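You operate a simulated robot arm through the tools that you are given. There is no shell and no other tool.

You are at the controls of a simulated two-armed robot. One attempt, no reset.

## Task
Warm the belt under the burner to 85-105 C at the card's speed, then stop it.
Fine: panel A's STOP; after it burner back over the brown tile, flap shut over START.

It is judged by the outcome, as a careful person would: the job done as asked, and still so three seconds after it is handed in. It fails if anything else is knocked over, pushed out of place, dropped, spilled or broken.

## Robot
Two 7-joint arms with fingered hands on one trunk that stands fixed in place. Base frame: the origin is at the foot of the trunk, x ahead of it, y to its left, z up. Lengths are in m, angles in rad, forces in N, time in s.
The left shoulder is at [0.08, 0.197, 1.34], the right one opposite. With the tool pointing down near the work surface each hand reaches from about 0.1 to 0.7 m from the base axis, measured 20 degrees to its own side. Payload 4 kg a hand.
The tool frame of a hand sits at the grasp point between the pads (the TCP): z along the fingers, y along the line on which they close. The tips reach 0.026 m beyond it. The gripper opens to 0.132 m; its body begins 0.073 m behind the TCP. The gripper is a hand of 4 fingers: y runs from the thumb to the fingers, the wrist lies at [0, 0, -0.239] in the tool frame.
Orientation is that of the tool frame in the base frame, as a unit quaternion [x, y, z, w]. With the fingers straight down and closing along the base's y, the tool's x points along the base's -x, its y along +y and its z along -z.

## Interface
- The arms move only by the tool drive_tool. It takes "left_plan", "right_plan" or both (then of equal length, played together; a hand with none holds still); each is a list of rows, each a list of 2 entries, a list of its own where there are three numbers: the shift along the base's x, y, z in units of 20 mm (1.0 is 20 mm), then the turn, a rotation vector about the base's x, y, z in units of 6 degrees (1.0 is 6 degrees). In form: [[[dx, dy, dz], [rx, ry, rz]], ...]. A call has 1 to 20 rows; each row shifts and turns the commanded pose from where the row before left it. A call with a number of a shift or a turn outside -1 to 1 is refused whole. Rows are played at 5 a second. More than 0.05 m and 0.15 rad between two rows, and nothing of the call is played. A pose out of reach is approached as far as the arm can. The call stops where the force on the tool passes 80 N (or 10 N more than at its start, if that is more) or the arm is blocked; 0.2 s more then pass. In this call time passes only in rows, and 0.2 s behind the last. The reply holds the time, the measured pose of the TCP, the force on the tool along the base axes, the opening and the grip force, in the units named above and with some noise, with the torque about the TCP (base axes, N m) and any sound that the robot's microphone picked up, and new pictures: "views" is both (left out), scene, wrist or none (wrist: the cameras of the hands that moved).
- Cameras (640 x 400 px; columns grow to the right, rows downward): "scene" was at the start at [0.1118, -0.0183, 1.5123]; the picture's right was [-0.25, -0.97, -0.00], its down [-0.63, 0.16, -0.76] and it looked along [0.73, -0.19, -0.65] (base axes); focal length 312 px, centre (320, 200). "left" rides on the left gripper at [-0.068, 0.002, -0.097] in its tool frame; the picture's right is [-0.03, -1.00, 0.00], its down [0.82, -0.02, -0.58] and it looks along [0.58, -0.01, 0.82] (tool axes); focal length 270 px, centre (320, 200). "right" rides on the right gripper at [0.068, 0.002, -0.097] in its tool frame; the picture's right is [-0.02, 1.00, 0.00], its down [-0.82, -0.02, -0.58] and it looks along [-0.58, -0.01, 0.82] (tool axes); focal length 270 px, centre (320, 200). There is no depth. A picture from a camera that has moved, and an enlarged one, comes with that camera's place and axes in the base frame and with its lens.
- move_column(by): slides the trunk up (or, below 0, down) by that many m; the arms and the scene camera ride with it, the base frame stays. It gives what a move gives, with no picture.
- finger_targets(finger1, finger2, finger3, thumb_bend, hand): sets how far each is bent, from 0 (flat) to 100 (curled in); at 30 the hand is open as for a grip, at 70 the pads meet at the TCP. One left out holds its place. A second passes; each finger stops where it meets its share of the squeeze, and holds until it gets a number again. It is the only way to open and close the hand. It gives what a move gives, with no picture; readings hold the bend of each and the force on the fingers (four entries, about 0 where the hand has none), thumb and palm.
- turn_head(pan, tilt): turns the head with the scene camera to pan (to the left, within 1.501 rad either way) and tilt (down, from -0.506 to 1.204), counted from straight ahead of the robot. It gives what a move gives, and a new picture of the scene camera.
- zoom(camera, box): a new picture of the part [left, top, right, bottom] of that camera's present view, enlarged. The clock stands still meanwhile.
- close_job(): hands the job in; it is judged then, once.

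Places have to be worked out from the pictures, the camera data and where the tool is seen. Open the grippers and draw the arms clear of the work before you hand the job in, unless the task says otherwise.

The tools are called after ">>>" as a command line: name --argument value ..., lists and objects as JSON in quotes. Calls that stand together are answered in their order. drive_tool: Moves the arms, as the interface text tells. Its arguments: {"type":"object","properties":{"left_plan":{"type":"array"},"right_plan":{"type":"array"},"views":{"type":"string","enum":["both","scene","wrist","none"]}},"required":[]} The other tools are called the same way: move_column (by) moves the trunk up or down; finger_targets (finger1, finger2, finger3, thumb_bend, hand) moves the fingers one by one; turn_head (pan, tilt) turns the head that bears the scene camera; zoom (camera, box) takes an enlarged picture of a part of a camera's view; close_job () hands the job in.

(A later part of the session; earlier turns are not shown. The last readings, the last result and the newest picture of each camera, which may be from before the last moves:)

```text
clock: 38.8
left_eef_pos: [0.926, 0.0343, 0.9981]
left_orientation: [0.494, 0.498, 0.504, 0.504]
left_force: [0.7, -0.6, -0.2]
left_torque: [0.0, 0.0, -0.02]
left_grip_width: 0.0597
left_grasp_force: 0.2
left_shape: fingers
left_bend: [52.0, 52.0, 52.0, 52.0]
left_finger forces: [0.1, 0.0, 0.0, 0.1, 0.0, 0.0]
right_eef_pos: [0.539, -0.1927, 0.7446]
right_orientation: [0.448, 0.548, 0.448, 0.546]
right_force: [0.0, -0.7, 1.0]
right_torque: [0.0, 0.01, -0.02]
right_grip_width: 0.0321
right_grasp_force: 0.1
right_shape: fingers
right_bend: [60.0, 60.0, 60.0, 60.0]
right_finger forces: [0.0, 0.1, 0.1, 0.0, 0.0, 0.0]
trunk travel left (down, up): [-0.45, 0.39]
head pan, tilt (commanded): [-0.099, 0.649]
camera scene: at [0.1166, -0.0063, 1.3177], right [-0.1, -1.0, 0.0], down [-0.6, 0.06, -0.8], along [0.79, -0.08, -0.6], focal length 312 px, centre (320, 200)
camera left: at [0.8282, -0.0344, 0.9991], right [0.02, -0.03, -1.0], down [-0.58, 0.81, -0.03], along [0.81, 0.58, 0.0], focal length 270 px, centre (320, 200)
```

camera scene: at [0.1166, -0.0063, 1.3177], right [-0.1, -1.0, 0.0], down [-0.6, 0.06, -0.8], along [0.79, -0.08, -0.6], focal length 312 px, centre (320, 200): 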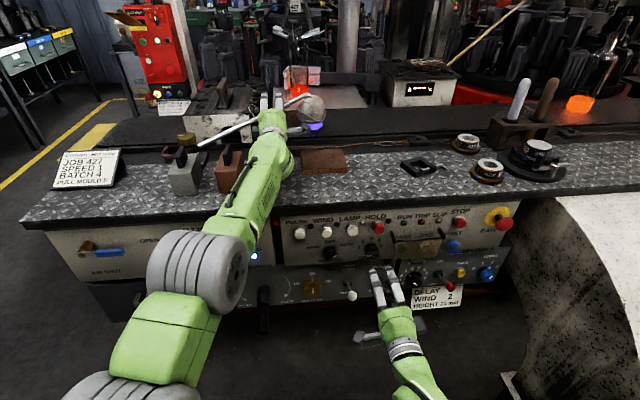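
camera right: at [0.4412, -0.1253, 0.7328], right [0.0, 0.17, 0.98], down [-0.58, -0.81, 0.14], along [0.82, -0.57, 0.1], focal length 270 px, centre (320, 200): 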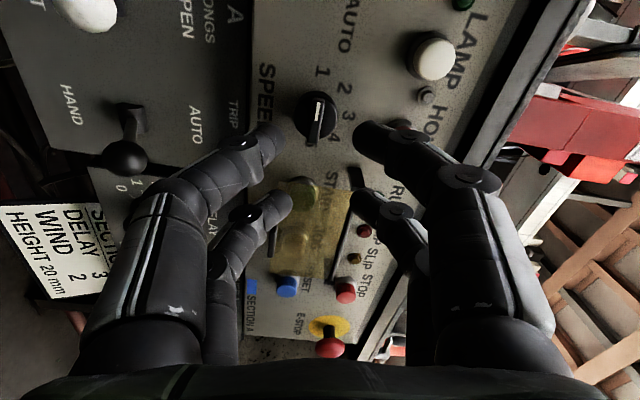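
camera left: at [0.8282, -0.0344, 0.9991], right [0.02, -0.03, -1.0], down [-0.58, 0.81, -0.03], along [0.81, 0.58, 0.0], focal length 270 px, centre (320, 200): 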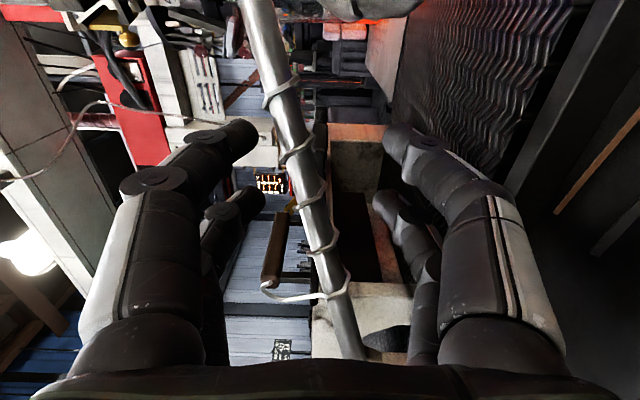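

The rod now lies between the left jaws, level with the TCP at z about 1.0. It hasn't reached the belt: I judge the head to be over the gutter, at x about 0.99. I'll zoom in on the wrist view to check the belt edge and rail.

>>> zoom --camera "left" --box '[360, 0, 640, 200]'

>>> zoom --camera "left" --box '[180, 60, 460, 300]'

>>> zoom --camera "scene" --box '[210, 70, 360, 180]'

```text
2.00 times, centred on (500, 100) of left
camera zoom: at [0.8282, -0.0344, 0.9991], right [0.02, -0.03, -1.0], down [-0.58, 0.81, -0.03], along [0.81, 0.58, 0.0], focal length 541 px, centre (-40, 400)
```

zoom: 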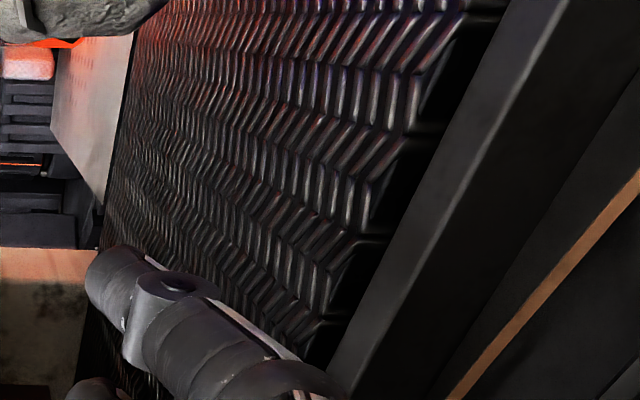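

```text
1.67 times, centred on (320, 180) of left
camera zoom: at [0.8282, -0.0344, 0.9991], right [0.02, -0.03, -1.0], down [-0.58, 0.81, -0.03], along [0.81, 0.58, 0.0], focal length 450 px, centre (320, 233)
```

zoom: 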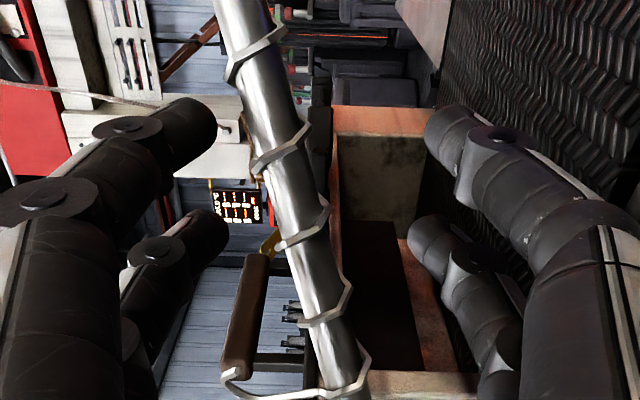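

```text
3.64 times, centred on (285, 125) of scene
camera zoom: at [0.1166, -0.0063, 1.3177], right [-0.1, -1.0, 0.0], down [-0.6, 0.06, -0.8], along [0.79, -0.08, -0.6], focal length 1136 px, centre (447, 473)
```

zoom: 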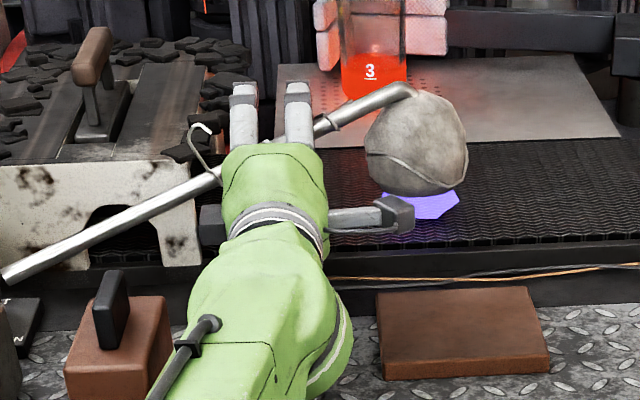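

The belt runs from about x 0.935 to 1.16 and the burner head is over its near part at about 0.985, with no heating while the belt is stopped. I'll leave the burner there and draw the left hand slightly clear of the rod. At the same time I'll roll the right hand and lower it in front of the flap's tab.

>>> drive_tool --left_plan '[[[-1, 0, 0], [0, 0, 0]], [[-1, 0, 0], [0, 0, 0]], [[0, 0, 0], [0, 0, 0]], [[0, 0, 0], [0, 0, 0]], [[0, 0, 0], [0, 0, 0]], [[0, 0, 0], [0, 0, 0]], [[0, 0, 0], [0, 0, 0]], [[0, 0, 0], [0, 0, 0]], [[0, 0, 0], [0, 0, 0]], [[0, 0, 0], [0, 0, 0]], [[0, 0, 0], [0, 0, 0]], [[0, 0, 0], [0, 0, 0]], [[0, 0, 0], [0, 0, 0]]]' --right_plan '[[[-1, 0, 0], [-1, 0, 0]], [[-1, 0, 0], [-1, 0, 0]], [[0, -0.5, -0.35], [-1, 0, 0]], [[0, -0.5, -0.35], [-1, 0, 0]], [[0, -0.5, -0.35], [-1, 0, 0]], [[0, -0.5, -0.35], [-1, 0, 0]], [[0, -0.5, -0.35], [-1, 0, 0]], [[0, -0.5, -0.35], [-1, 0, 0]], [[0, -0.5, -0.35], [-1, 0, 0]], [[0, -0.5, -0.35], [-1, 0, 0]], [[0, -0.5, -0.35], [-1, 0, 0]], [[0, -0.5, -0.35], [-1, 0, 0]], [[0, -0.4, -0.2], [-1, 0, 0]]]' --views "both"

```text
clock: 40.6
left_eef_pos: [0.884, 0.0213, 0.9958]
left_orientation: [0.497, 0.495, 0.508, 0.5]
left_force: [0.5, 0.3, 0.5]
left_torque: [0.0, 0.02, 0.01]
left_grip_width: 0.0596
left_grasp_force: 0.1
left_shape: fingers
left_bend: [52.0, 52.0, 52.0, 52.0]
left_finger forces: [0.1, 0.0, 0.1, 0.0, 0.0, 0.1]
right_eef_pos: [0.4966, -0.1874, 0.6919]
right_orientation: [0.14, 0.698, 0.253, 0.655]
right_force: [0.4, 0.3, -0.1]
right_torque: [-0.01, 0.0, 0.01]
right_grip_width: 0.0322
right_grasp_force: 0.1
right_shape: fingers
right_bend: [60.0, 60.0, 60.0, 60.0]
right_finger forces: [0.1, 0.0, 0.0, 0.0, 0.0, 0.0]
trunk travel left (down, up): [-0.45, 0.39]
head pan, tilt (commanded): [-0.099, 0.649]
stopped in row 9 (right hand): the arm was blocked; the commanded pose is now the measured one
camera scene: at [0.1149, -0.0247, 1.3161], right [-0.1, -0.99, -0.02], down [-0.6, 0.07, -0.8], along [0.79, -0.07, -0.6], focal length 312 px, centre (320, 200)
camera right: at [0.3936, -0.1664, 0.6359], right [-0.13, 0.82, 0.56], down [-0.48, -0.55, 0.69], along [0.87, -0.18, 0.47], focal length 270 px, centre (320, 200)
camera left: at [0.7867, -0.0475, 0.9969], right [0.02, -0.01, -1.0], down [-0.58, 0.81, -0.02], along [0.81, 0.58, 0.01], focal length 270 px, centre (320, 200)
```

scene: 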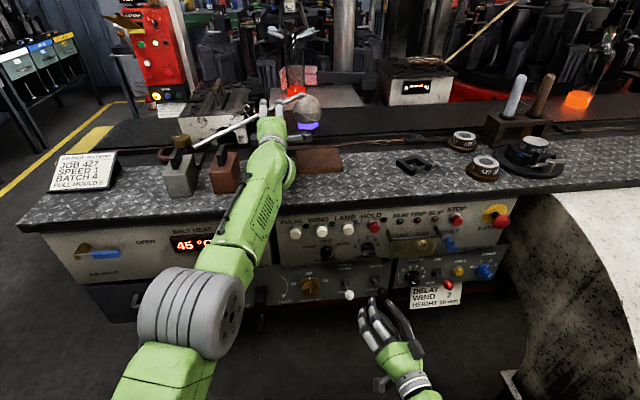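
right: 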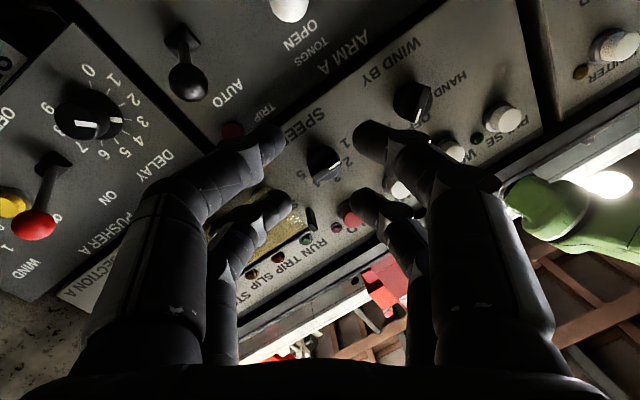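
left: 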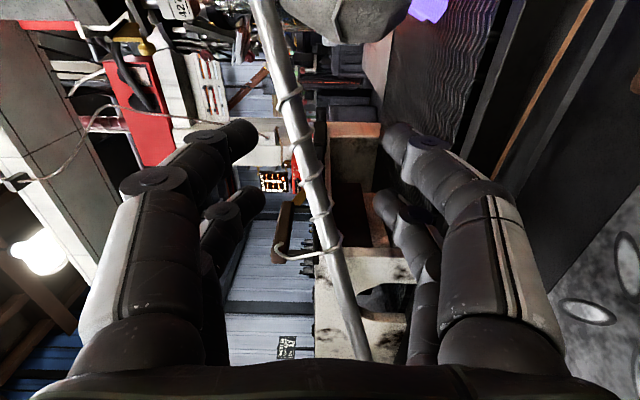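

The right arm was blocked during that roll, probably by its elbow against the column, while the display still reads 45 °C. I'll roll it back to upright instead and move it in front of the flap, below the tab.

>>> drive_tool --right_plan '[[[-0.1, -0.3, 0], [1, 0, 0]], [[-0.1, -0.4, 0], [1, 0, 0]], [[-0.1, -0.5, 0], [1, 0, 0]], [[0, -0.5, 0], [1, 0, 0]], [[0, -0.5, 0], [1, 0, 0]], [[0, -0.5, -0.1], [1, 0, 0]], [[0, -0.5, -0.1], [1, 0, 0]], [[0, -0.5, -0.1], [1, 0, 0]], [[0, -0.5, -0.1], [1, 0, 0]], [[0, -0.4, -0.1], [0.6, 0, 0]]]' --views "none"

>>> finger_targets --hand "right" --finger1 100 --finger2 72 --finger3 72 --thumb_bend 100

>>> drive_tool --right_plan '[[[0, 0, 0], [0, 0, 0]]]' --views "both"

```text
clock: 41.6
left_eef_pos: [0.883, 0.0209, 0.9969]
left_orientation: [0.497, 0.494, 0.508, 0.5]
left_force: [0.9, -1.1, 0.1]
left_torque: [0.02, 0.01, 0.01]
left_grip_width: 0.0596
left_grasp_force: 0.0
left_shape: fingers
left_bend: [52.0, 52.0, 52.0, 52.0]
left_finger forces: [0.0, 0.0, 0.1, 0.0, 0.0, 0.0]
right_eef_pos: [0.482, -0.1506, 0.6896]
right_orientation: [0.217, 0.657, 0.433, 0.578]
right_force: [-0.2, 0.0, 1.0]
right_torque: [-0.02, 0.01, -0.01]
right_grip_width: 0.0322
right_grasp_force: 0.0
right_shape: fingers
right_bend: [60.0, 60.0, 60.0, 60.0]
right_finger forces: [0.0, 0.1, 0.1, 0.0, 0.0, 0.0]
trunk travel left (down, up): [-0.45, 0.39]
head pan, tilt (commanded): [-0.099, 0.649]
stopped in row 4 (right hand): the arm was blocked; the commanded pose is now the measured one
```

```text
clock: 42.6
left_eef_pos: [0.8834, 0.0214, 0.9994]
left_orientation: [0.497, 0.493, 0.508, 0.501]
left_force: [0.1, 0.5, -0.6]
left_torque: [-0.02, 0.01, -0.04]
left_grip_width: 0.0597
left_grasp_force: 0.1
left_shape: fingers
left_bend: [52.0, 52.0, 52.0, 52.0]
left_finger forces: [0.0, 0.0, 0.0, 0.0, 0.0, 0.1]
right_eef_pos: [0.4847, -0.1525, 0.6913]
right_orientation: [0.216, 0.655, 0.433, 0.58]
right_force: [0.4, 0.1, -0.1]
right_torque: [-0.01, 0.0, 0.01]
right_grip_width: 0.007
right_grasp_force: 0.1
right_shape: fingers
right_bend: [95.0, 71.0, 71.0, 100.0]
right_finger forces: [0.0, 0.1, 0.0, 0.0, 0.0, 0.1]
trunk travel left (down, up): [-0.45, 0.39]
head pan, tilt (commanded): [-0.099, 0.649]
```

```text
clock: 43.0
left_eef_pos: [0.8823, 0.0204, 0.9989]
left_orientation: [0.497, 0.494, 0.508, 0.501]
left_force: [-0.2, 0.0, 0.2]
left_torque: [-0.05, -0.01, 0.04]
left_grip_width: 0.0597
left_grasp_force: 0.1
left_shape: fingers
left_bend: [52.0, 52.0, 52.0, 52.0]
left_finger forces: [0.0, 0.0, 0.1, 0.0, 0.0, 0.0]
right_eef_pos: [0.485, -0.1523, 0.6909]
right_orientation: [0.216, 0.656, 0.433, 0.579]
right_force: [1.1, 0.3, -0.7]
right_torque: [0.0, 0.0, -0.01]
right_grip_width: 0.0066
right_grasp_force: 0.0
right_shape: fingers
right_bend: [95.0, 71.0, 71.0, 100.0]
right_finger forces: [0.0, 0.0, 0.0, 0.0, 0.0, 0.0]
trunk travel left (down, up): [-0.45, 0.39]
head pan, tilt (commanded): [-0.099, 0.649]
camera scene: at [0.1139, -0.0258, 1.3177], right [-0.1, -0.99, -0.02], down [-0.6, 0.07, -0.8], along [0.79, -0.07, -0.6], focal length 312 px, centre (320, 200)
camera right: at [0.3765, -0.1291, 0.6482], right [-0.21, 0.51, 0.83], down [-0.35, -0.84, 0.42], along [0.91, -0.2, 0.36], focal length 270 px, centre (320, 200)
```

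scene: 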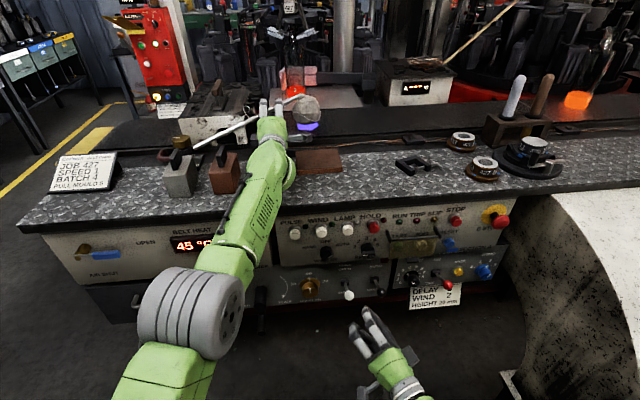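
right: 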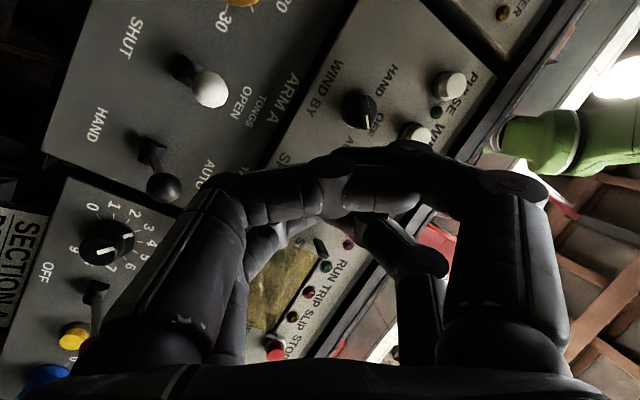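

The right arm is still blocked, so something is touching its elbow or forearm. I'll turn the head right and down to see.

>>> turn_head --pan -0.8 --tilt 0.95

```text
clock: 44.1
left_eef_pos: [0.8831, 0.0207, 0.9984]
left_orientation: [0.497, 0.493, 0.507, 0.502]
left_force: [0.8, 0.4, 0.9]
left_torque: [-0.01, -0.01, -0.01]
left_grip_width: 0.0595
left_grasp_force: 0.1
left_shape: fingers
left_bend: [52.0, 52.0, 52.0, 52.0]
left_finger forces: [0.0, 0.1, 0.1, 0.1, 0.0, 0.0]
right_eef_pos: [0.484, -0.1531, 0.6901]
right_orientation: [0.216, 0.656, 0.434, 0.579]
right_force: [0.1, 1.1, 0.2]
right_torque: [0.06, -0.02, 0.0]
right_grip_width: 0.0068
right_grasp_force: 0.1
right_shape: fingers
right_bend: [95.0, 71.0, 71.0, 100.0]
right_finger forces: [0.0, 0.0, 0.0, 0.0, 0.0, 0.1]
trunk travel left (down, up): [-0.45, 0.39]
head pan, tilt (commanded): [-0.799, 0.949]
camera scene: at [0.0784, -0.0689, 1.2926], right [-0.72, -0.7, -0.01], down [-0.57, 0.59, -0.57], along [0.41, -0.4, -0.82], focal length 312 px, centre (320, 200)
```

scene: 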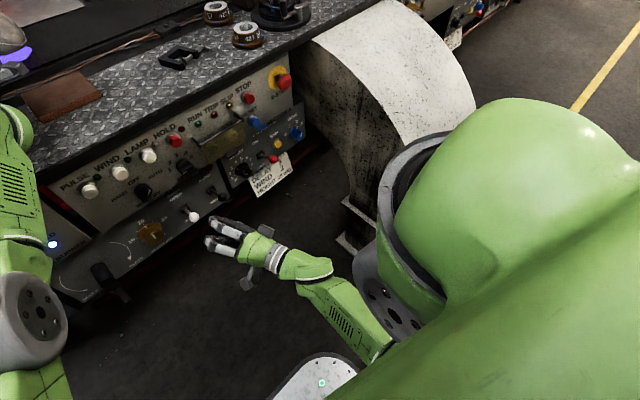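

The forearm folds in close to the column, which is probably what blocks it. I'll go back the way I came, forward and up while undoing the roll and yaw.

>>> drive_tool --right_plan '[[[0.5, 0, 0.5], [0.3, 0, -0.3]], [[0.5, 0, 0.5], [0.5, 0, -0.5]], [[0.5, 0, 0.5], [0.8, 0, -0.5]], [[0.3, -0.2, 0.5], [0.9, 0, -0.5]], [[0.2, -0.3, 0.3], [0.9, 0, -0.5]], [[0, -0.3, 0.2], [0.9, 0, -0.5]]]' --views "scene"

```text
clock: 45.5
left_eef_pos: [0.8852, 0.0353, 0.9967]
left_orientation: [0.494, 0.498, 0.503, 0.504]
left_force: [0.2, 0.2, 0.4]
left_torque: [-0.01, 0.02, -0.01]
left_grip_width: 0.0599
left_grasp_force: 0.1
left_shape: fingers
left_bend: [52.0, 52.0, 52.0, 52.0]
left_finger forces: [0.1, 0.0, 0.0, 0.0, 0.1, 0.0]
right_eef_pos: [0.5274, -0.1606, 0.7434]
right_orientation: [0.432, 0.512, 0.472, 0.573]
right_force: [0.2, 0.4, 0.0]
right_torque: [0.0, 0.0, 0.01]
right_grip_width: 0.0067
right_grasp_force: 0.0
right_shape: fingers
right_bend: [95.0, 71.0, 71.0, 100.0]
right_finger forces: [0.0, 0.0, 0.0, 0.0, 0.0, 0.1]
trunk travel left (down, up): [-0.45, 0.39]
head pan, tilt (commanded): [-0.799, 0.949]
camera scene: at [0.0806, -0.0495, 1.2936], right [-0.72, -0.7, 0.0], down [-0.57, 0.58, -0.58], along [0.41, -0.42, -0.81], focal length 312 px, centre (320, 200)
```

scene: 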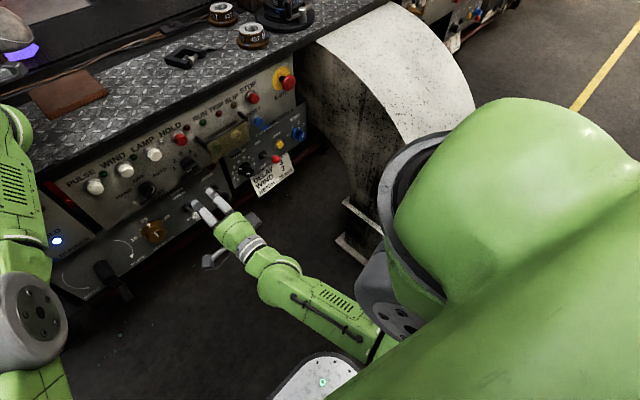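

The arm is free again. I'll level the hand's orientation and move it sideways to below the flap's tab, keeping the fingertips clear of the panel.

>>> drive_tool --right_plan '[[[0, -0.6, 0], [0.86, 0.5, 0.05]], [[0, -0.7, -0.1], [0.86, 0.48, 0.06]], [[0, -0.8, -0.3], [0, 0, 0]], [[0, -0.8, -0.5], [0, 0, 0]], [[0, -0.8, -0.6], [0, 0, 0]], [[0.1, -0.8, -0.7], [0, 0, 0]], [[0.2, -0.8, -0.7], [0, 0, 0]], [[0.2, -0.7, -0.5], [0, 0, 0]]]' --views "both"

```text
clock: 47.3
left_eef_pos: [0.8851, 0.0359, 0.9967]
left_orientation: [0.494, 0.497, 0.504, 0.504]
left_force: [-0.2, -0.5, -1.1]
left_torque: [0.0, -0.01, -0.01]
left_grip_width: 0.0596
left_grasp_force: 0.0
left_shape: fingers
left_bend: [52.0, 52.0, 52.0, 52.0]
left_finger forces: [0.0, 0.0, 0.1, 0.1, 0.0, 0.1]
right_eef_pos: [0.5357, -0.281, 0.6747]
right_orientation: [0.502, 0.499, 0.498, 0.502]
right_force: [-0.4, -0.4, -0.4]
right_torque: [-0.03, -0.03, -0.02]
right_grip_width: 0.0068
right_grasp_force: 0.1
right_shape: fingers
right_bend: [95.0, 71.0, 71.0, 100.0]
right_finger forces: [0.0, 0.1, 0.1, 0.0, 0.0, 0.0]
trunk travel left (down, up): [-0.45, 0.39]
head pan, tilt (commanded): [-0.799, 0.949]
camera scene: at [0.081, -0.0496, 1.2936], right [-0.72, -0.7, 0.0], down [-0.57, 0.58, -0.58], along [0.41, -0.42, -0.81], focal length 312 px, centre (320, 200)
camera right: at [0.4387, -0.2124, 0.6757], right [0.0, -0.02, 1.0], down [-0.58, -0.81, -0.02], along [0.81, -0.58, -0.01], focal length 270 px, centre (320, 200)
```

scene: 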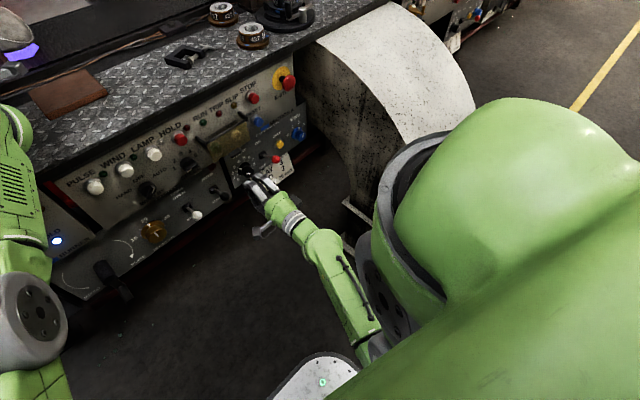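
right: 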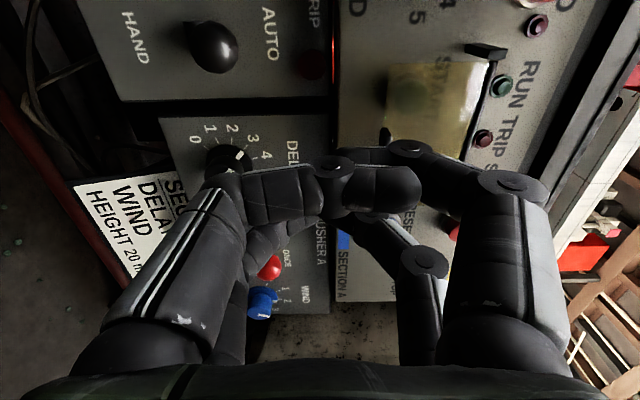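

The hand is level with the pinched pointer near (0.562, -0.30, 0.675), below and in front of the tab at z 0.72. I'll advance beneath the tab, stopping short of the panel.

>>> drive_tool --right_plan '[[[0.9, 0, 0], [0, 0, 0]], [[0.9, 0, 0], [0, 0, 0]], [[0.9, 0, 0], [0, 0, 0]]]' --views "both"

>>> zoom --camera "scene" --box '[180, 90, 320, 210]'

>>> zoom --camera "right" --box '[300, 60, 540, 260]'

```text
clock: 48.1
left_eef_pos: [0.8848, 0.0343, 0.9961]
left_orientation: [0.494, 0.498, 0.503, 0.504]
left_force: [-0.1, 0.6, -0.8]
left_torque: [0.02, 0.0, -0.03]
left_grip_width: 0.0595
left_grasp_force: 0.1
left_shape: fingers
left_bend: [52.0, 52.0, 52.0, 52.0]
left_finger forces: [0.0, 0.1, 0.0, 0.1, 0.0, 0.0]
right_eef_pos: [0.5909, -0.2814, 0.6744]
right_orientation: [0.503, 0.499, 0.498, 0.501]
right_force: [0.5, -0.4, -0.6]
right_torque: [0.0, 0.0, 0.0]
right_grip_width: 0.0067
right_grasp_force: 0.0
right_shape: fingers
right_bend: [95.0, 71.0, 71.0, 100.0]
right_finger forces: [0.1, 0.0, 0.0, 0.0, 0.0, 0.0]
trunk travel left (down, up): [-0.45, 0.39]
head pan, tilt (commanded): [-0.799, 0.949]
camera scene: at [0.0812, -0.0497, 1.2936], right [-0.72, -0.7, 0.0], down [-0.57, 0.58, -0.58], along [0.41, -0.42, -0.81], focal length 312 px, centre (320, 200)
camera right: at [0.495, -0.2118, 0.6758], right [0.0, -0.02, 1.0], down [-0.58, -0.81, -0.02], along [0.81, -0.58, -0.02], focal length 270 px, centre (320, 200)
```

scene: 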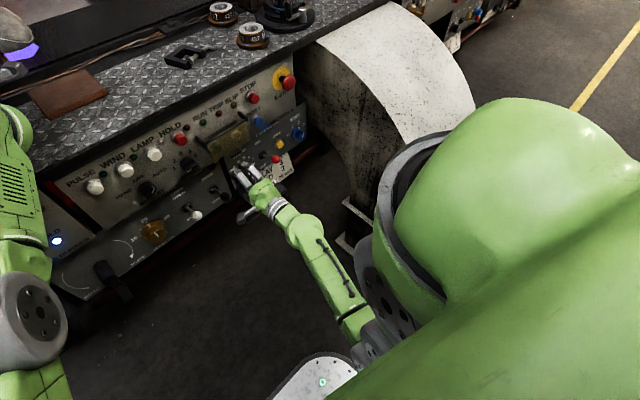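
right: 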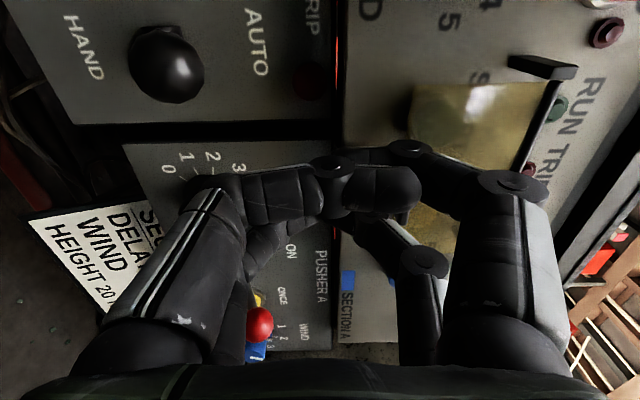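

```text
3.33 times, centred on (250, 150) of scene
camera zoom: at [0.0812, -0.0497, 1.2936], right [-0.72, -0.7, 0.0], down [-0.57, 0.58, -0.58], along [0.41, -0.42, -0.81], focal length 1042 px, centre (553, 367)
```

zoom: 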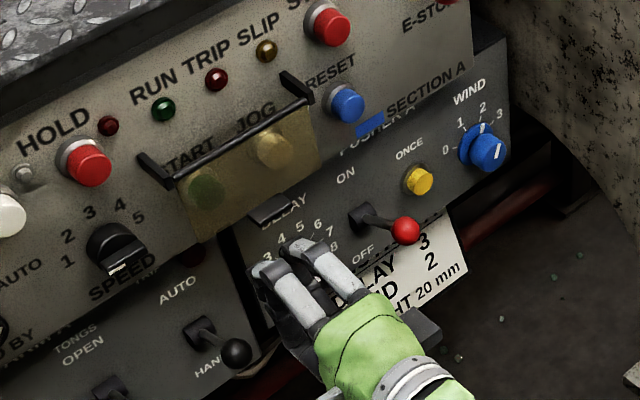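

```text
2.00 times, centred on (420, 160) of right
camera zoom: at [0.495, -0.2118, 0.6758], right [0.0, -0.02, 1.0], down [-0.58, -0.81, -0.02], along [0.81, -0.58, -0.02], focal length 541 px, centre (120, 280)
```

zoom: 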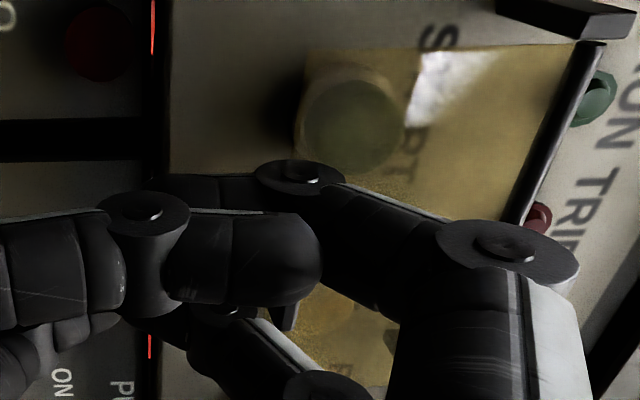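

The tab spans y from -0.286 to -0.319 at x about 0.63, directly above the pointer. I'll go 1 cm further in and lift slowly.

>>> drive_tool --right_plan '[[[0.5, 0.0, 0], [0, 0, 0]], [[0, 0, 0.8], [0, 0, 0]], [[0, 0, 0.8], [0, 0, 0]], [[0, 0, 0.8], [0, 0, 0]], [[0, 0, 0.8], [0, 0, 0]]]' --views "both"

>>> zoom --camera "scene" --box '[180, 90, 320, 210]'

```text
clock: 49.3
left_eef_pos: [0.8877, 0.0327, 0.9942]
left_orientation: [0.495, 0.498, 0.504, 0.503]
left_force: [0.1, -0.4, 0.2]
left_torque: [0.0, -0.01, 0.01]
left_grip_width: 0.0595
left_grasp_force: 0.0
left_shape: fingers
left_bend: [52.0, 52.0, 52.0, 52.0]
left_finger forces: [0.1, 0.0, 0.0, 0.0, 0.1, 0.0]
right_eef_pos: [0.5999, -0.2811, 0.7332]
right_orientation: [0.506, 0.5, 0.496, 0.498]
right_force: [-5.6, 0.2, -21.1]
right_torque: [0.36, 0.38, -0.12]
right_grip_width: 0.0069
right_grasp_force: 16.5
right_shape: fingers
right_bend: [95.0, 79.0, 67.0, 100.0]
right_finger forces: [0.0, 22.7, 10.1, 0.0, 0.0, 0.1]
trunk travel left (down, up): [-0.45, 0.39]
head pan, tilt (commanded): [-0.799, 0.949]
camera scene: at [0.0837, -0.0512, 1.293], right [-0.72, -0.7, 0.0], down [-0.57, 0.58, -0.58], along [0.4, -0.42, -0.81], focal length 312 px, centre (320, 200)
camera right: at [0.5044, -0.2123, 0.7347], right [0.01, -0.03, 1.0], down [-0.58, -0.81, -0.01], along [0.81, -0.58, -0.03], focal length 270 px, centre (320, 200)
```

scene: 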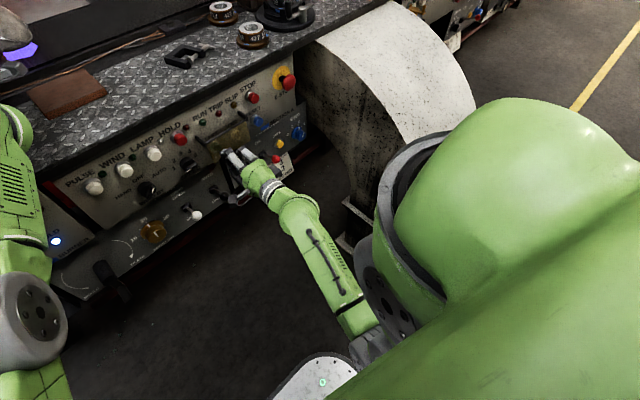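
right: 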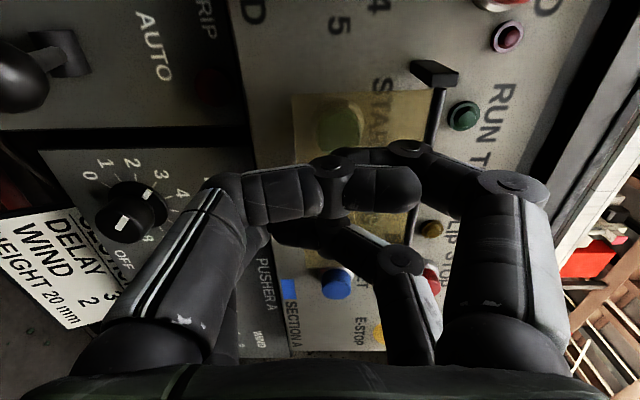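

```text
3.33 times, centred on (250, 150) of scene
camera zoom: at [0.0837, -0.0512, 1.293], right [-0.72, -0.7, 0.0], down [-0.57, 0.58, -0.58], along [0.4, -0.42, -0.81], focal length 1042 px, centre (553, 367)
```

zoom: 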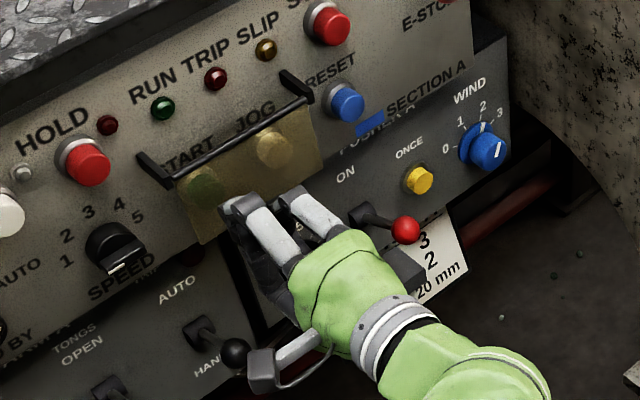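

Pushing straight up at 21 N only bends the fingers, because the tab sits almost under the hinge. I'll back off and instead pinch the tab from above and below, then pull it outward.

>>> drive_tool --right_plan '[[[0, 0, -1], [0, 0, 0]], [[-0.8, 0, -1], [0, 0, 0]], [[-1, 0, 0], [0, 0, 0]]]' --views "none"

>>> finger_targets --hand "right" --finger2 55 --finger3 55

>>> drive_tool --right_plan '[[[0, 0, 0.9], [0, 0, 0]], [[0, 0, 0.9], [0, 0, 0]], [[0, 0, 0.5], [0, 0, 0]]]' --views "both"

>>> zoom --camera "scene" --box '[180, 90, 320, 210]'

>>> zoom --camera "right" --box '[260, 60, 500, 260]'

```text
clock: 50.1
left_eef_pos: [0.8836, 0.0347, 0.9971]
left_orientation: [0.493, 0.498, 0.504, 0.505]
left_force: [-0.3, -0.1, -0.1]
left_torque: [0.0, 0.05, 0.0]
left_grip_width: 0.06
left_grasp_force: 0.0
left_shape: fingers
left_bend: [52.0, 52.0, 52.0, 52.0]
left_finger forces: [0.0, 0.1, 0.0, 0.0, 0.0, 0.0]
right_eef_pos: [0.5641, -0.2835, 0.7002]
right_orientation: [0.501, 0.498, 0.499, 0.502]
right_force: [-0.2, 0.8, -0.1]
right_torque: [0.01, -0.01, 0.0]
right_grip_width: 0.0067
right_grasp_force: 0.1
right_shape: fingers
right_bend: [95.0, 72.0, 71.0, 100.0]
right_finger forces: [0.0, 0.1, 0.0, 0.1, 0.0, 0.0]
trunk travel left (down, up): [-0.45, 0.39]
head pan, tilt (commanded): [-0.799, 0.949]
```

```text
clock: 51.1
left_eef_pos: [0.8848, 0.0346, 0.9983]
left_orientation: [0.493, 0.499, 0.504, 0.504]
left_force: [-0.8, -0.7, -0.2]
left_torque: [0.01, -0.03, -0.04]
left_grip_width: 0.0596
left_grasp_force: 0.1
left_shape: fingers
left_bend: [52.0, 52.0, 52.0, 52.0]
left_finger forces: [0.0, 0.0, 0.0, 0.0, 0.0, 0.1]
right_eef_pos: [0.5645, -0.2834, 0.7002]
right_orientation: [0.502, 0.499, 0.497, 0.502]
right_force: [-0.2, 0.0, 0.5]
right_torque: [0.01, 0.02, -0.03]
right_grip_width: 0.007
right_grasp_force: 0.0
right_shape: fingers
right_bend: [95.0, 55.0, 55.0, 100.0]
right_finger forces: [0.0, 0.0, 0.0, 0.0, 0.0, 0.1]
trunk travel left (down, up): [-0.45, 0.39]
head pan, tilt (commanded): [-0.799, 0.949]
```

```text
clock: 51.9
left_eef_pos: [0.8835, 0.0346, 0.9977]
left_orientation: [0.494, 0.498, 0.503, 0.505]
left_force: [-0.8, -0.2, -0.2]
left_torque: [0.02, 0.0, -0.02]
left_grip_width: 0.0599
left_grasp_force: 0.1
left_shape: fingers
left_bend: [52.0, 52.0, 52.0, 52.0]
left_finger forces: [0.0, 0.1, 0.0, 0.0, 0.0, 0.1]
right_eef_pos: [0.5633, -0.2815, 0.7437]
right_orientation: [0.502, 0.5, 0.497, 0.501]
right_force: [0.9, 0.7, -0.9]
right_torque: [-0.01, 0.0, 0.03]
right_grip_width: 0.0064
right_grasp_force: 0.1
right_shape: fingers
right_bend: [95.0, 55.0, 55.0, 100.0]
right_finger forces: [0.1, 0.1, 0.1, 0.0, 0.1, 0.0]
trunk travel left (down, up): [-0.45, 0.39]
head pan, tilt (commanded): [-0.799, 0.949]
camera scene: at [0.0807, -0.0497, 1.2936], right [-0.72, -0.7, 0.0], down [-0.57, 0.58, -0.58], along [0.41, -0.42, -0.81], focal length 312 px, centre (320, 200)
camera right: at [0.4676, -0.2123, 0.7456], right [0.0, -0.02, 1.0], down [-0.58, -0.81, -0.02], along [0.81, -0.58, -0.02], focal length 270 px, centre (320, 200)
```

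scene: 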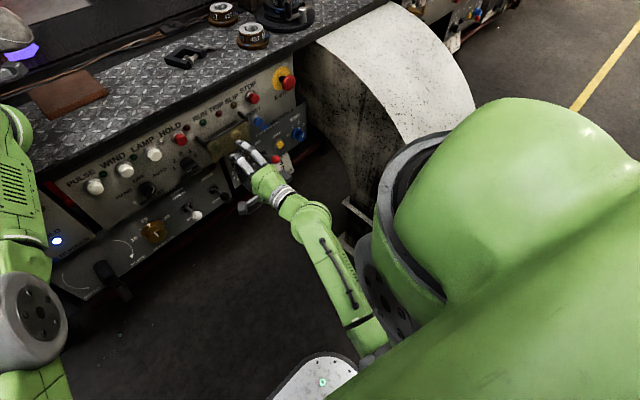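
right: 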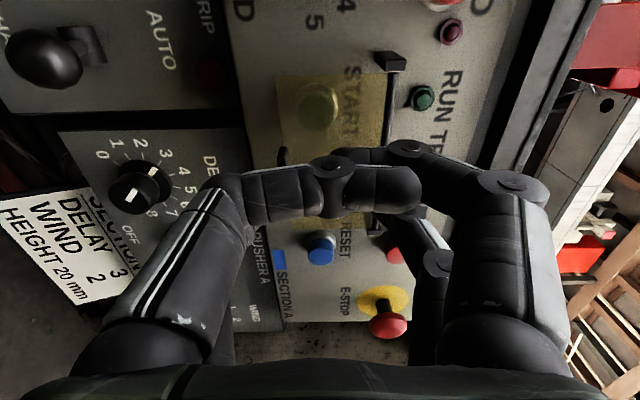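

```text
3.33 times, centred on (250, 150) of scene
camera zoom: at [0.0807, -0.0497, 1.2936], right [-0.72, -0.7, 0.0], down [-0.57, 0.58, -0.58], along [0.41, -0.42, -0.81], focal length 1042 px, centre (553, 367)
```

zoom: 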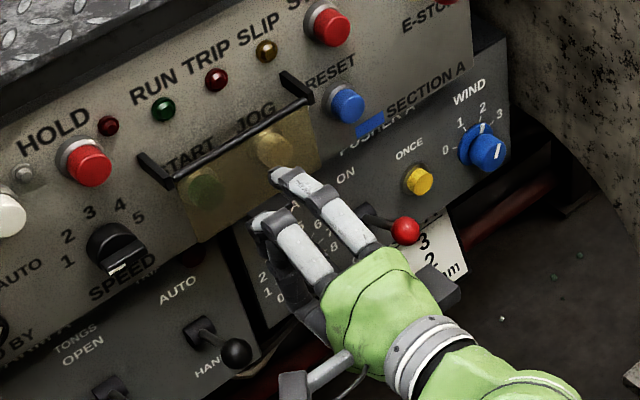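

```text
2.00 times, centred on (380, 160) of right
camera zoom: at [0.4676, -0.2123, 0.7456], right [0.0, -0.02, 1.0], down [-0.58, -0.81, -0.02], along [0.81, -0.58, -0.02], focal length 541 px, centre (200, 280)
```

zoom: 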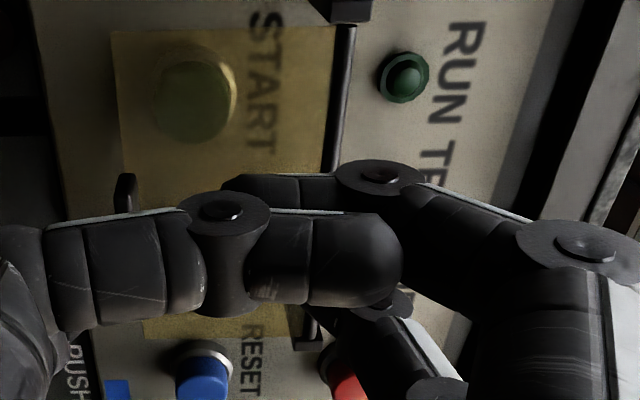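

The tab's left end sits at about (0.619, -0.286, 0.720). I'll centre the open finger pair on it, with fingers 2 and 3 at y about -0.30, advance, and pinch.

>>> drive_tool --right_plan '[[[0, 0, -0.6], [0, 0, 0]], [[0, 0, -0.58], [0, 0, 0]], [[0.6, 0, 0], [0, 0, 0]], [[0.6, 0, 0], [0, 0, 0]], [[0.65, 0, 0], [0, 0, 0]]]' --views "none"

>>> finger_targets --hand "right" --finger2 76 --finger3 76

>>> zoom --camera "scene" --box '[180, 90, 320, 210]'

```text
clock: 53.1
left_eef_pos: [0.8814, 0.0352, 1.0009]
left_orientation: [0.493, 0.498, 0.504, 0.505]
left_force: [-0.1, 0.6, 0.0]
left_torque: [0.01, -0.01, -0.01]
left_grip_width: 0.0593
left_grasp_force: 0.0
left_shape: fingers
left_bend: [52.0, 52.0, 52.0, 52.0]
left_finger forces: [0.0, 0.0, 0.1, 0.0, 0.0, 0.1]
right_eef_pos: [0.5976, -0.2811, 0.7231]
right_orientation: [0.502, 0.497, 0.498, 0.502]
right_force: [-12.7, 1.3, 0.5]
right_torque: [-0.01, -0.39, -0.23]
right_grip_width: 0.0065
right_grasp_force: 6.6
right_shape: fingers
right_bend: [95.0, 59.0, 55.0, 100.0]
right_finger forces: [0.1, 12.9, 0.0, 0.0, 0.0, 0.0]
trunk travel left (down, up): [-0.45, 0.39]
head pan, tilt (commanded): [-0.799, 0.949]
```

```text
clock: 54.1
left_eef_pos: [0.8846, 0.0345, 0.9979]
left_orientation: [0.493, 0.498, 0.504, 0.505]
left_force: [-1.7, 0.5, -0.2]
left_torque: [0.02, 0.0, 0.0]
left_grip_width: 0.0596
left_grasp_force: 0.0
left_shape: fingers
left_bend: [52.0, 52.0, 52.0, 52.0]
left_finger forces: [0.0, 0.0, 0.0, 0.0, 0.0, 0.1]
right_eef_pos: [0.5988, -0.2796, 0.7214]
right_orientation: [0.501, 0.5, 0.498, 0.502]
right_force: [0.6, -1.1, 2.4]
right_torque: [-0.06, -0.05, 0.0]
right_grip_width: 0.0068
right_grasp_force: 6.3
right_shape: fingers
right_bend: [95.0, 74.0, 73.0, 100.0]
right_finger forces: [0.0, 8.1, 5.3, 0.0, 0.0, 0.0]
trunk travel left (down, up): [-0.45, 0.39]
head pan, tilt (commanded): [-0.799, 0.949]
```

```text
3.33 times, centred on (250, 150) of scene
camera zoom: at [0.0803, -0.0496, 1.2937], right [-0.72, -0.7, 0.0], down [-0.57, 0.58, -0.58], along [0.41, -0.42, -0.81], focal length 1042 px, centre (553, 367)
```

zoom: 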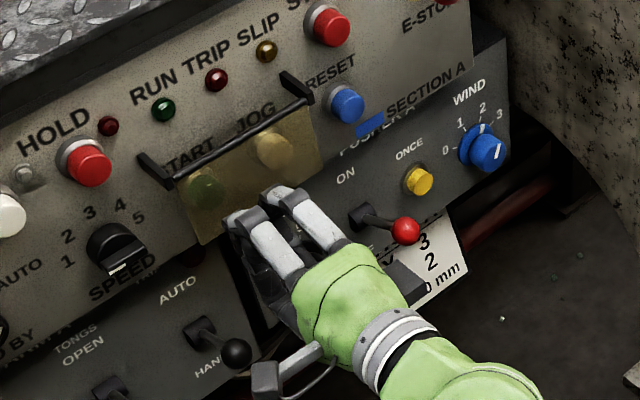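

The pinch shows 5 to 8 N on the two fingers, perhaps with the tab between them. I'll tighten it and test with a small outward pull.

>>> finger_targets --hand "right" --finger2 82 --finger3 82

>>> drive_tool --right_plan '[[[-0.5, 0, 0], [0, 0, 0]], [[-0.5, 0, 0.1], [0, 0, 0]]]' --views "both"

>>> zoom --camera "scene" --box '[180, 90, 320, 210]'

```text
clock: 55.1
left_eef_pos: [0.8838, 0.0345, 0.9974]
left_orientation: [0.494, 0.498, 0.503, 0.505]
left_force: [0.2, -0.4, 1.0]
left_torque: [0.03, 0.05, 0.01]
left_grip_width: 0.0595
left_grasp_force: 0.2
left_shape: fingers
left_bend: [52.0, 52.0, 52.0, 52.0]
left_finger forces: [0.0, 0.0, 0.0, 0.1, 0.1, 0.1]
right_eef_pos: [0.6003, -0.28, 0.7198]
right_orientation: [0.501, 0.499, 0.498, 0.502]
right_force: [-0.5, -0.4, 4.2]
right_torque: [-0.04, 0.01, 0.02]
right_grip_width: 0.0068
right_grasp_force: 11.3
right_shape: fingers
right_bend: [95.0, 75.0, 74.0, 100.0]
right_finger forces: [0.0, 12.6, 9.3, 0.0, 0.0, 0.0]
trunk travel left (down, up): [-0.45, 0.39]
head pan, tilt (commanded): [-0.799, 0.949]
```

```text
clock: 55.7
left_eef_pos: [0.8847, 0.0348, 0.9973]
left_orientation: [0.493, 0.498, 0.504, 0.504]
left_force: [-0.4, -0.4, -0.2]
left_torque: [-0.03, -0.02, 0.0]
left_grip_width: 0.0594
left_grasp_force: 0.1
left_shape: fingers
left_bend: [52.0, 52.0, 52.0, 52.0]
left_finger forces: [0.1, 0.0, 0.0, 0.1, 0.0, 0.0]
right_eef_pos: [0.5813, -0.2794, 0.7234]
right_orientation: [0.501, 0.498, 0.499, 0.502]
right_force: [5.5, -0.2, 8.5]
right_torque: [-0.17, -0.07, 0.11]
right_grip_width: 0.0068
right_grasp_force: 9.9
right_shape: fingers
right_bend: [95.0, 74.0, 76.0, 100.0]
right_finger forces: [0.1, 15.0, 4.9, 0.0, 0.0, 0.1]
trunk travel left (down, up): [-0.45, 0.39]
head pan, tilt (commanded): [-0.799, 0.949]
camera scene: at [0.0804, -0.0492, 1.2937], right [-0.72, -0.7, 0.0], down [-0.57, 0.58, -0.58], along [0.41, -0.42, -0.81], focal length 312 px, centre (320, 200)
camera right: at [0.485, -0.2111, 0.7244], right [0.0, -0.02, 1.0], down [-0.58, -0.81, -0.02], along [0.81, -0.58, -0.01], focal length 270 px, centre (320, 200)
```

scene: 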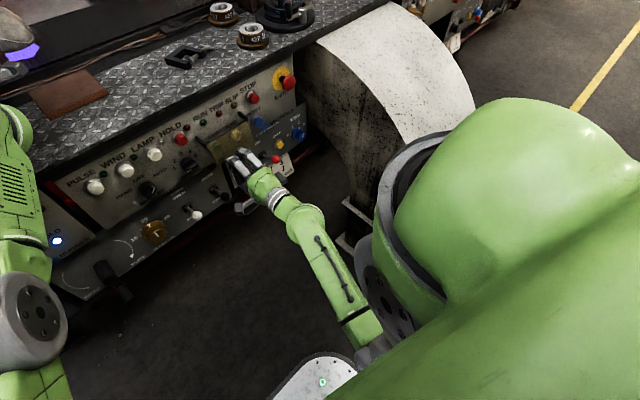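
right: 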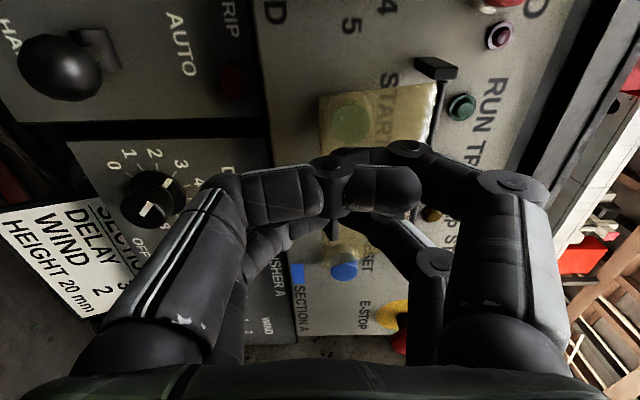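

```text
3.33 times, centred on (250, 150) of scene
camera zoom: at [0.0804, -0.0492, 1.2937], right [-0.72, -0.7, 0.0], down [-0.57, 0.58, -0.58], along [0.41, -0.42, -0.81], focal length 1042 px, centre (553, 367)
```

zoom: 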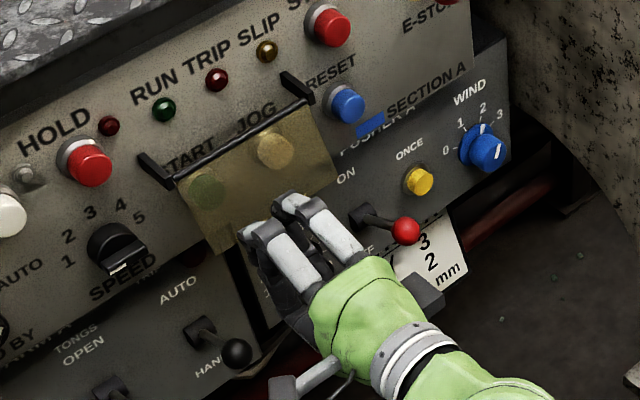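

The flap swings out with the pinched tab, now about 25° open. I'll keep following its arc outward and up while pitching the hand to match.

>>> drive_tool --right_plan '[[[-0.26, 0, 0.22], [0, 0.7, 0]], [[-0.25, 0, 0.24], [0, 0.7, 0]], [[-0.22, 0, 0.26], [0, 0.7, 0]], [[-0.2, 0, 0.28], [0, 0.7, 0]], [[-0.16, 0, 0.32], [0, 0.7, 0]]]' --views "both"

>>> zoom --camera "scene" --box '[180, 90, 320, 210]'

```text
clock: 56.9
left_eef_pos: [0.8844, 0.0345, 0.9971]
left_orientation: [0.493, 0.498, 0.504, 0.505]
left_force: [0.0, -0.7, 0.0]
left_torque: [-0.02, 0.0, -0.01]
left_grip_width: 0.0596
left_grasp_force: 0.0
left_shape: fingers
left_bend: [52.0, 52.0, 52.0, 52.0]
left_finger forces: [0.0, 0.1, 0.1, 0.0, 0.0, 0.1]
right_eef_pos: [0.5584, -0.2804, 0.7475]
right_orientation: [0.585, 0.582, 0.397, 0.402]
right_force: [7.5, 0.7, 4.5]
right_torque: [-0.08, -0.01, 0.13]
right_grip_width: 0.0065
right_grasp_force: 10.4
right_shape: fingers
right_bend: [95.0, 74.0, 76.0, 100.0]
right_finger forces: [0.0, 14.1, 6.8, 0.0, 0.0, 0.0]
trunk travel left (down, up): [-0.45, 0.39]
head pan, tilt (commanded): [-0.799, 0.949]
camera scene: at [0.0813, -0.0494, 1.2935], right [-0.72, -0.7, 0.0], down [-0.57, 0.58, -0.58], along [0.41, -0.42, -0.81], focal length 312 px, centre (320, 200)
camera right: at [0.4702, -0.2115, 0.7841], right [0.36, -0.03, 0.93], down [-0.55, -0.81, 0.19], along [0.75, -0.58, -0.31], focal length 270 px, centre (320, 200)
```

scene: 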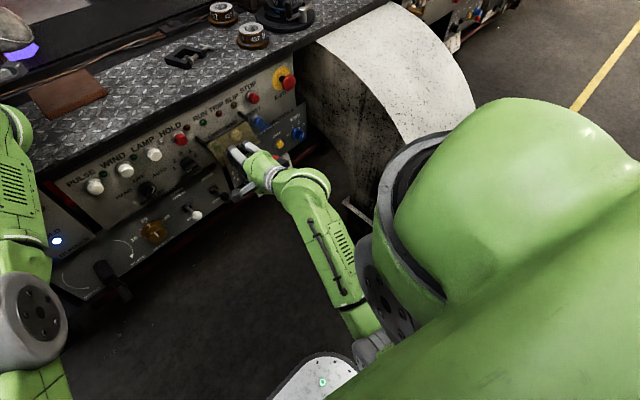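
right: 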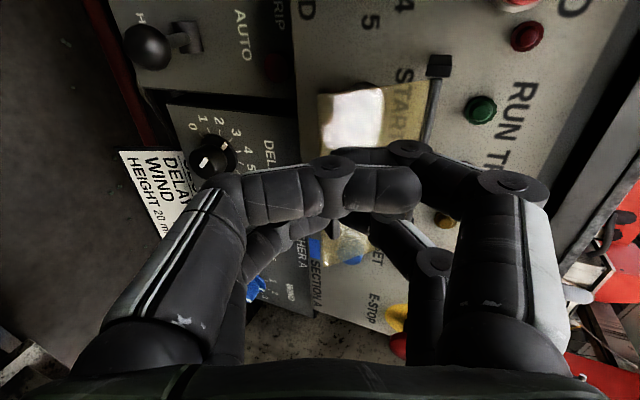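

```text
3.33 times, centred on (250, 150) of scene
camera zoom: at [0.0813, -0.0494, 1.2935], right [-0.72, -0.7, 0.0], down [-0.57, 0.58, -0.58], along [0.41, -0.42, -0.81], focal length 1042 px, centre (553, 367)
```

zoom: 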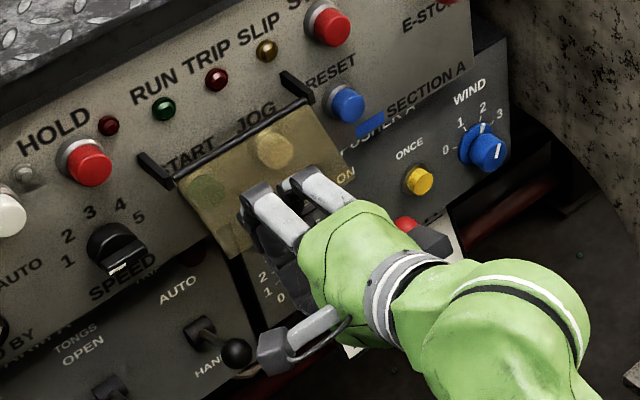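

The flap is about 50° open. I'll continue along the arc to around 100°.

>>> drive_tool --right_plan '[[[-0.16, 0, 0.32], [0, 0.7, 0]], [[-0.12, 0, 0.33], [0, 0.7, 0]], [[-0.1, 0, 0.33], [0, 0.7, 0]], [[-0.07, 0, 0.34], [0, 0.7, 0]], [[-0.03, 0, 0.34], [0, 0.7, 0]], [[0, 0, 0.35], [0, 0.7, 0]], [[0.03, 0, 0.35], [0, 0.7, 0]], [[0.05, 0, 0.35], [0, 0.7, 0]], [[0.08, 0, 0.34], [0, 0.7, 0]]]' --views "both"

>>> zoom --camera "scene" --box '[180, 90, 320, 210]'

```text
clock: 58.9
left_eef_pos: [0.8856, 0.0349, 0.9962]
left_orientation: [0.494, 0.499, 0.503, 0.504]
left_force: [0.1, 0.6, 0.3]
left_torque: [0.02, -0.03, -0.05]
left_grip_width: 0.0594
left_grasp_force: 0.1
left_shape: fingers
left_bend: [52.0, 52.0, 52.0, 52.0]
left_finger forces: [0.0, 0.0, 0.0, 0.0, 0.1, 0.0]
right_eef_pos: [0.5535, -0.2802, 0.8107]
right_orientation: [0.682, 0.681, 0.187, 0.191]
right_force: [-0.3, 2.1, -2.7]
right_torque: [0.05, 0.21, 0.0]
right_grip_width: 0.0065
right_grasp_force: 14.4
right_shape: fingers
right_bend: [96.0, 73.0, 77.0, 100.0]
right_finger forces: [0.0, 14.2, 14.8, 0.1, 0.0, 0.1]
trunk travel left (down, up): [-0.45, 0.39]
head pan, tilt (commanded): [-0.799, 0.949]
camera scene: at [0.0811, -0.0493, 1.2936], right [-0.72, -0.7, 0.0], down [-0.57, 0.58, -0.58], along [0.41, -0.42, -0.81], focal length 312 px, centre (320, 200)
camera right: at [0.5053, -0.2116, 0.8934], right [0.86, -0.02, 0.52], down [-0.32, -0.81, 0.49], along [0.41, -0.58, -0.7], focal length 270 px, centre (320, 200)
```

scene: 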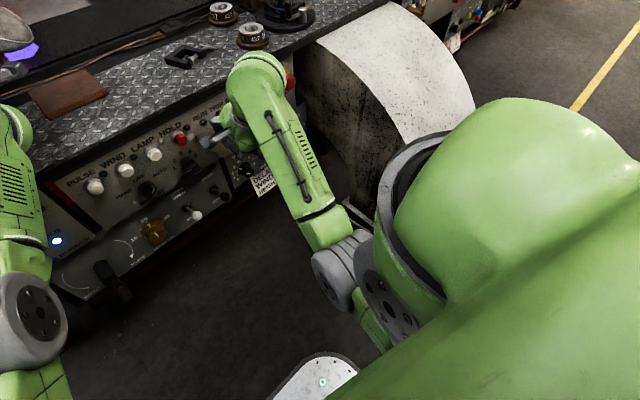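
right: 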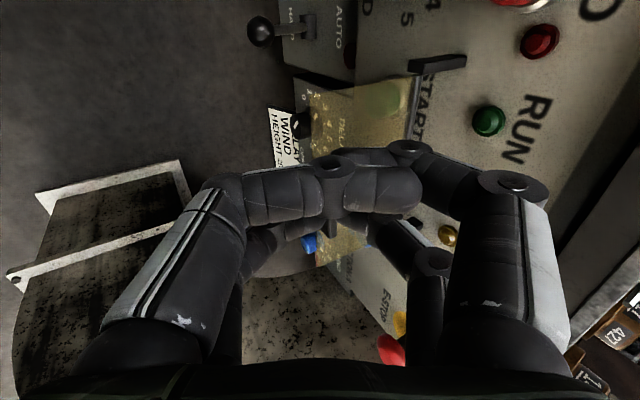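

```text
3.33 times, centred on (250, 150) of scene
camera zoom: at [0.0811, -0.0493, 1.2936], right [-0.72, -0.7, 0.0], down [-0.57, 0.58, -0.58], along [0.41, -0.42, -0.81], focal length 1042 px, centre (553, 367)
```

zoom: 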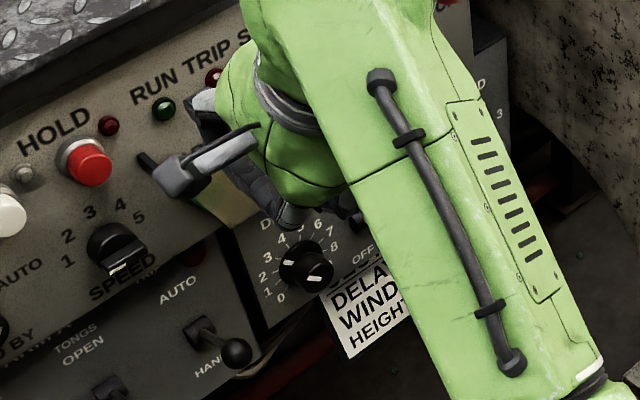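

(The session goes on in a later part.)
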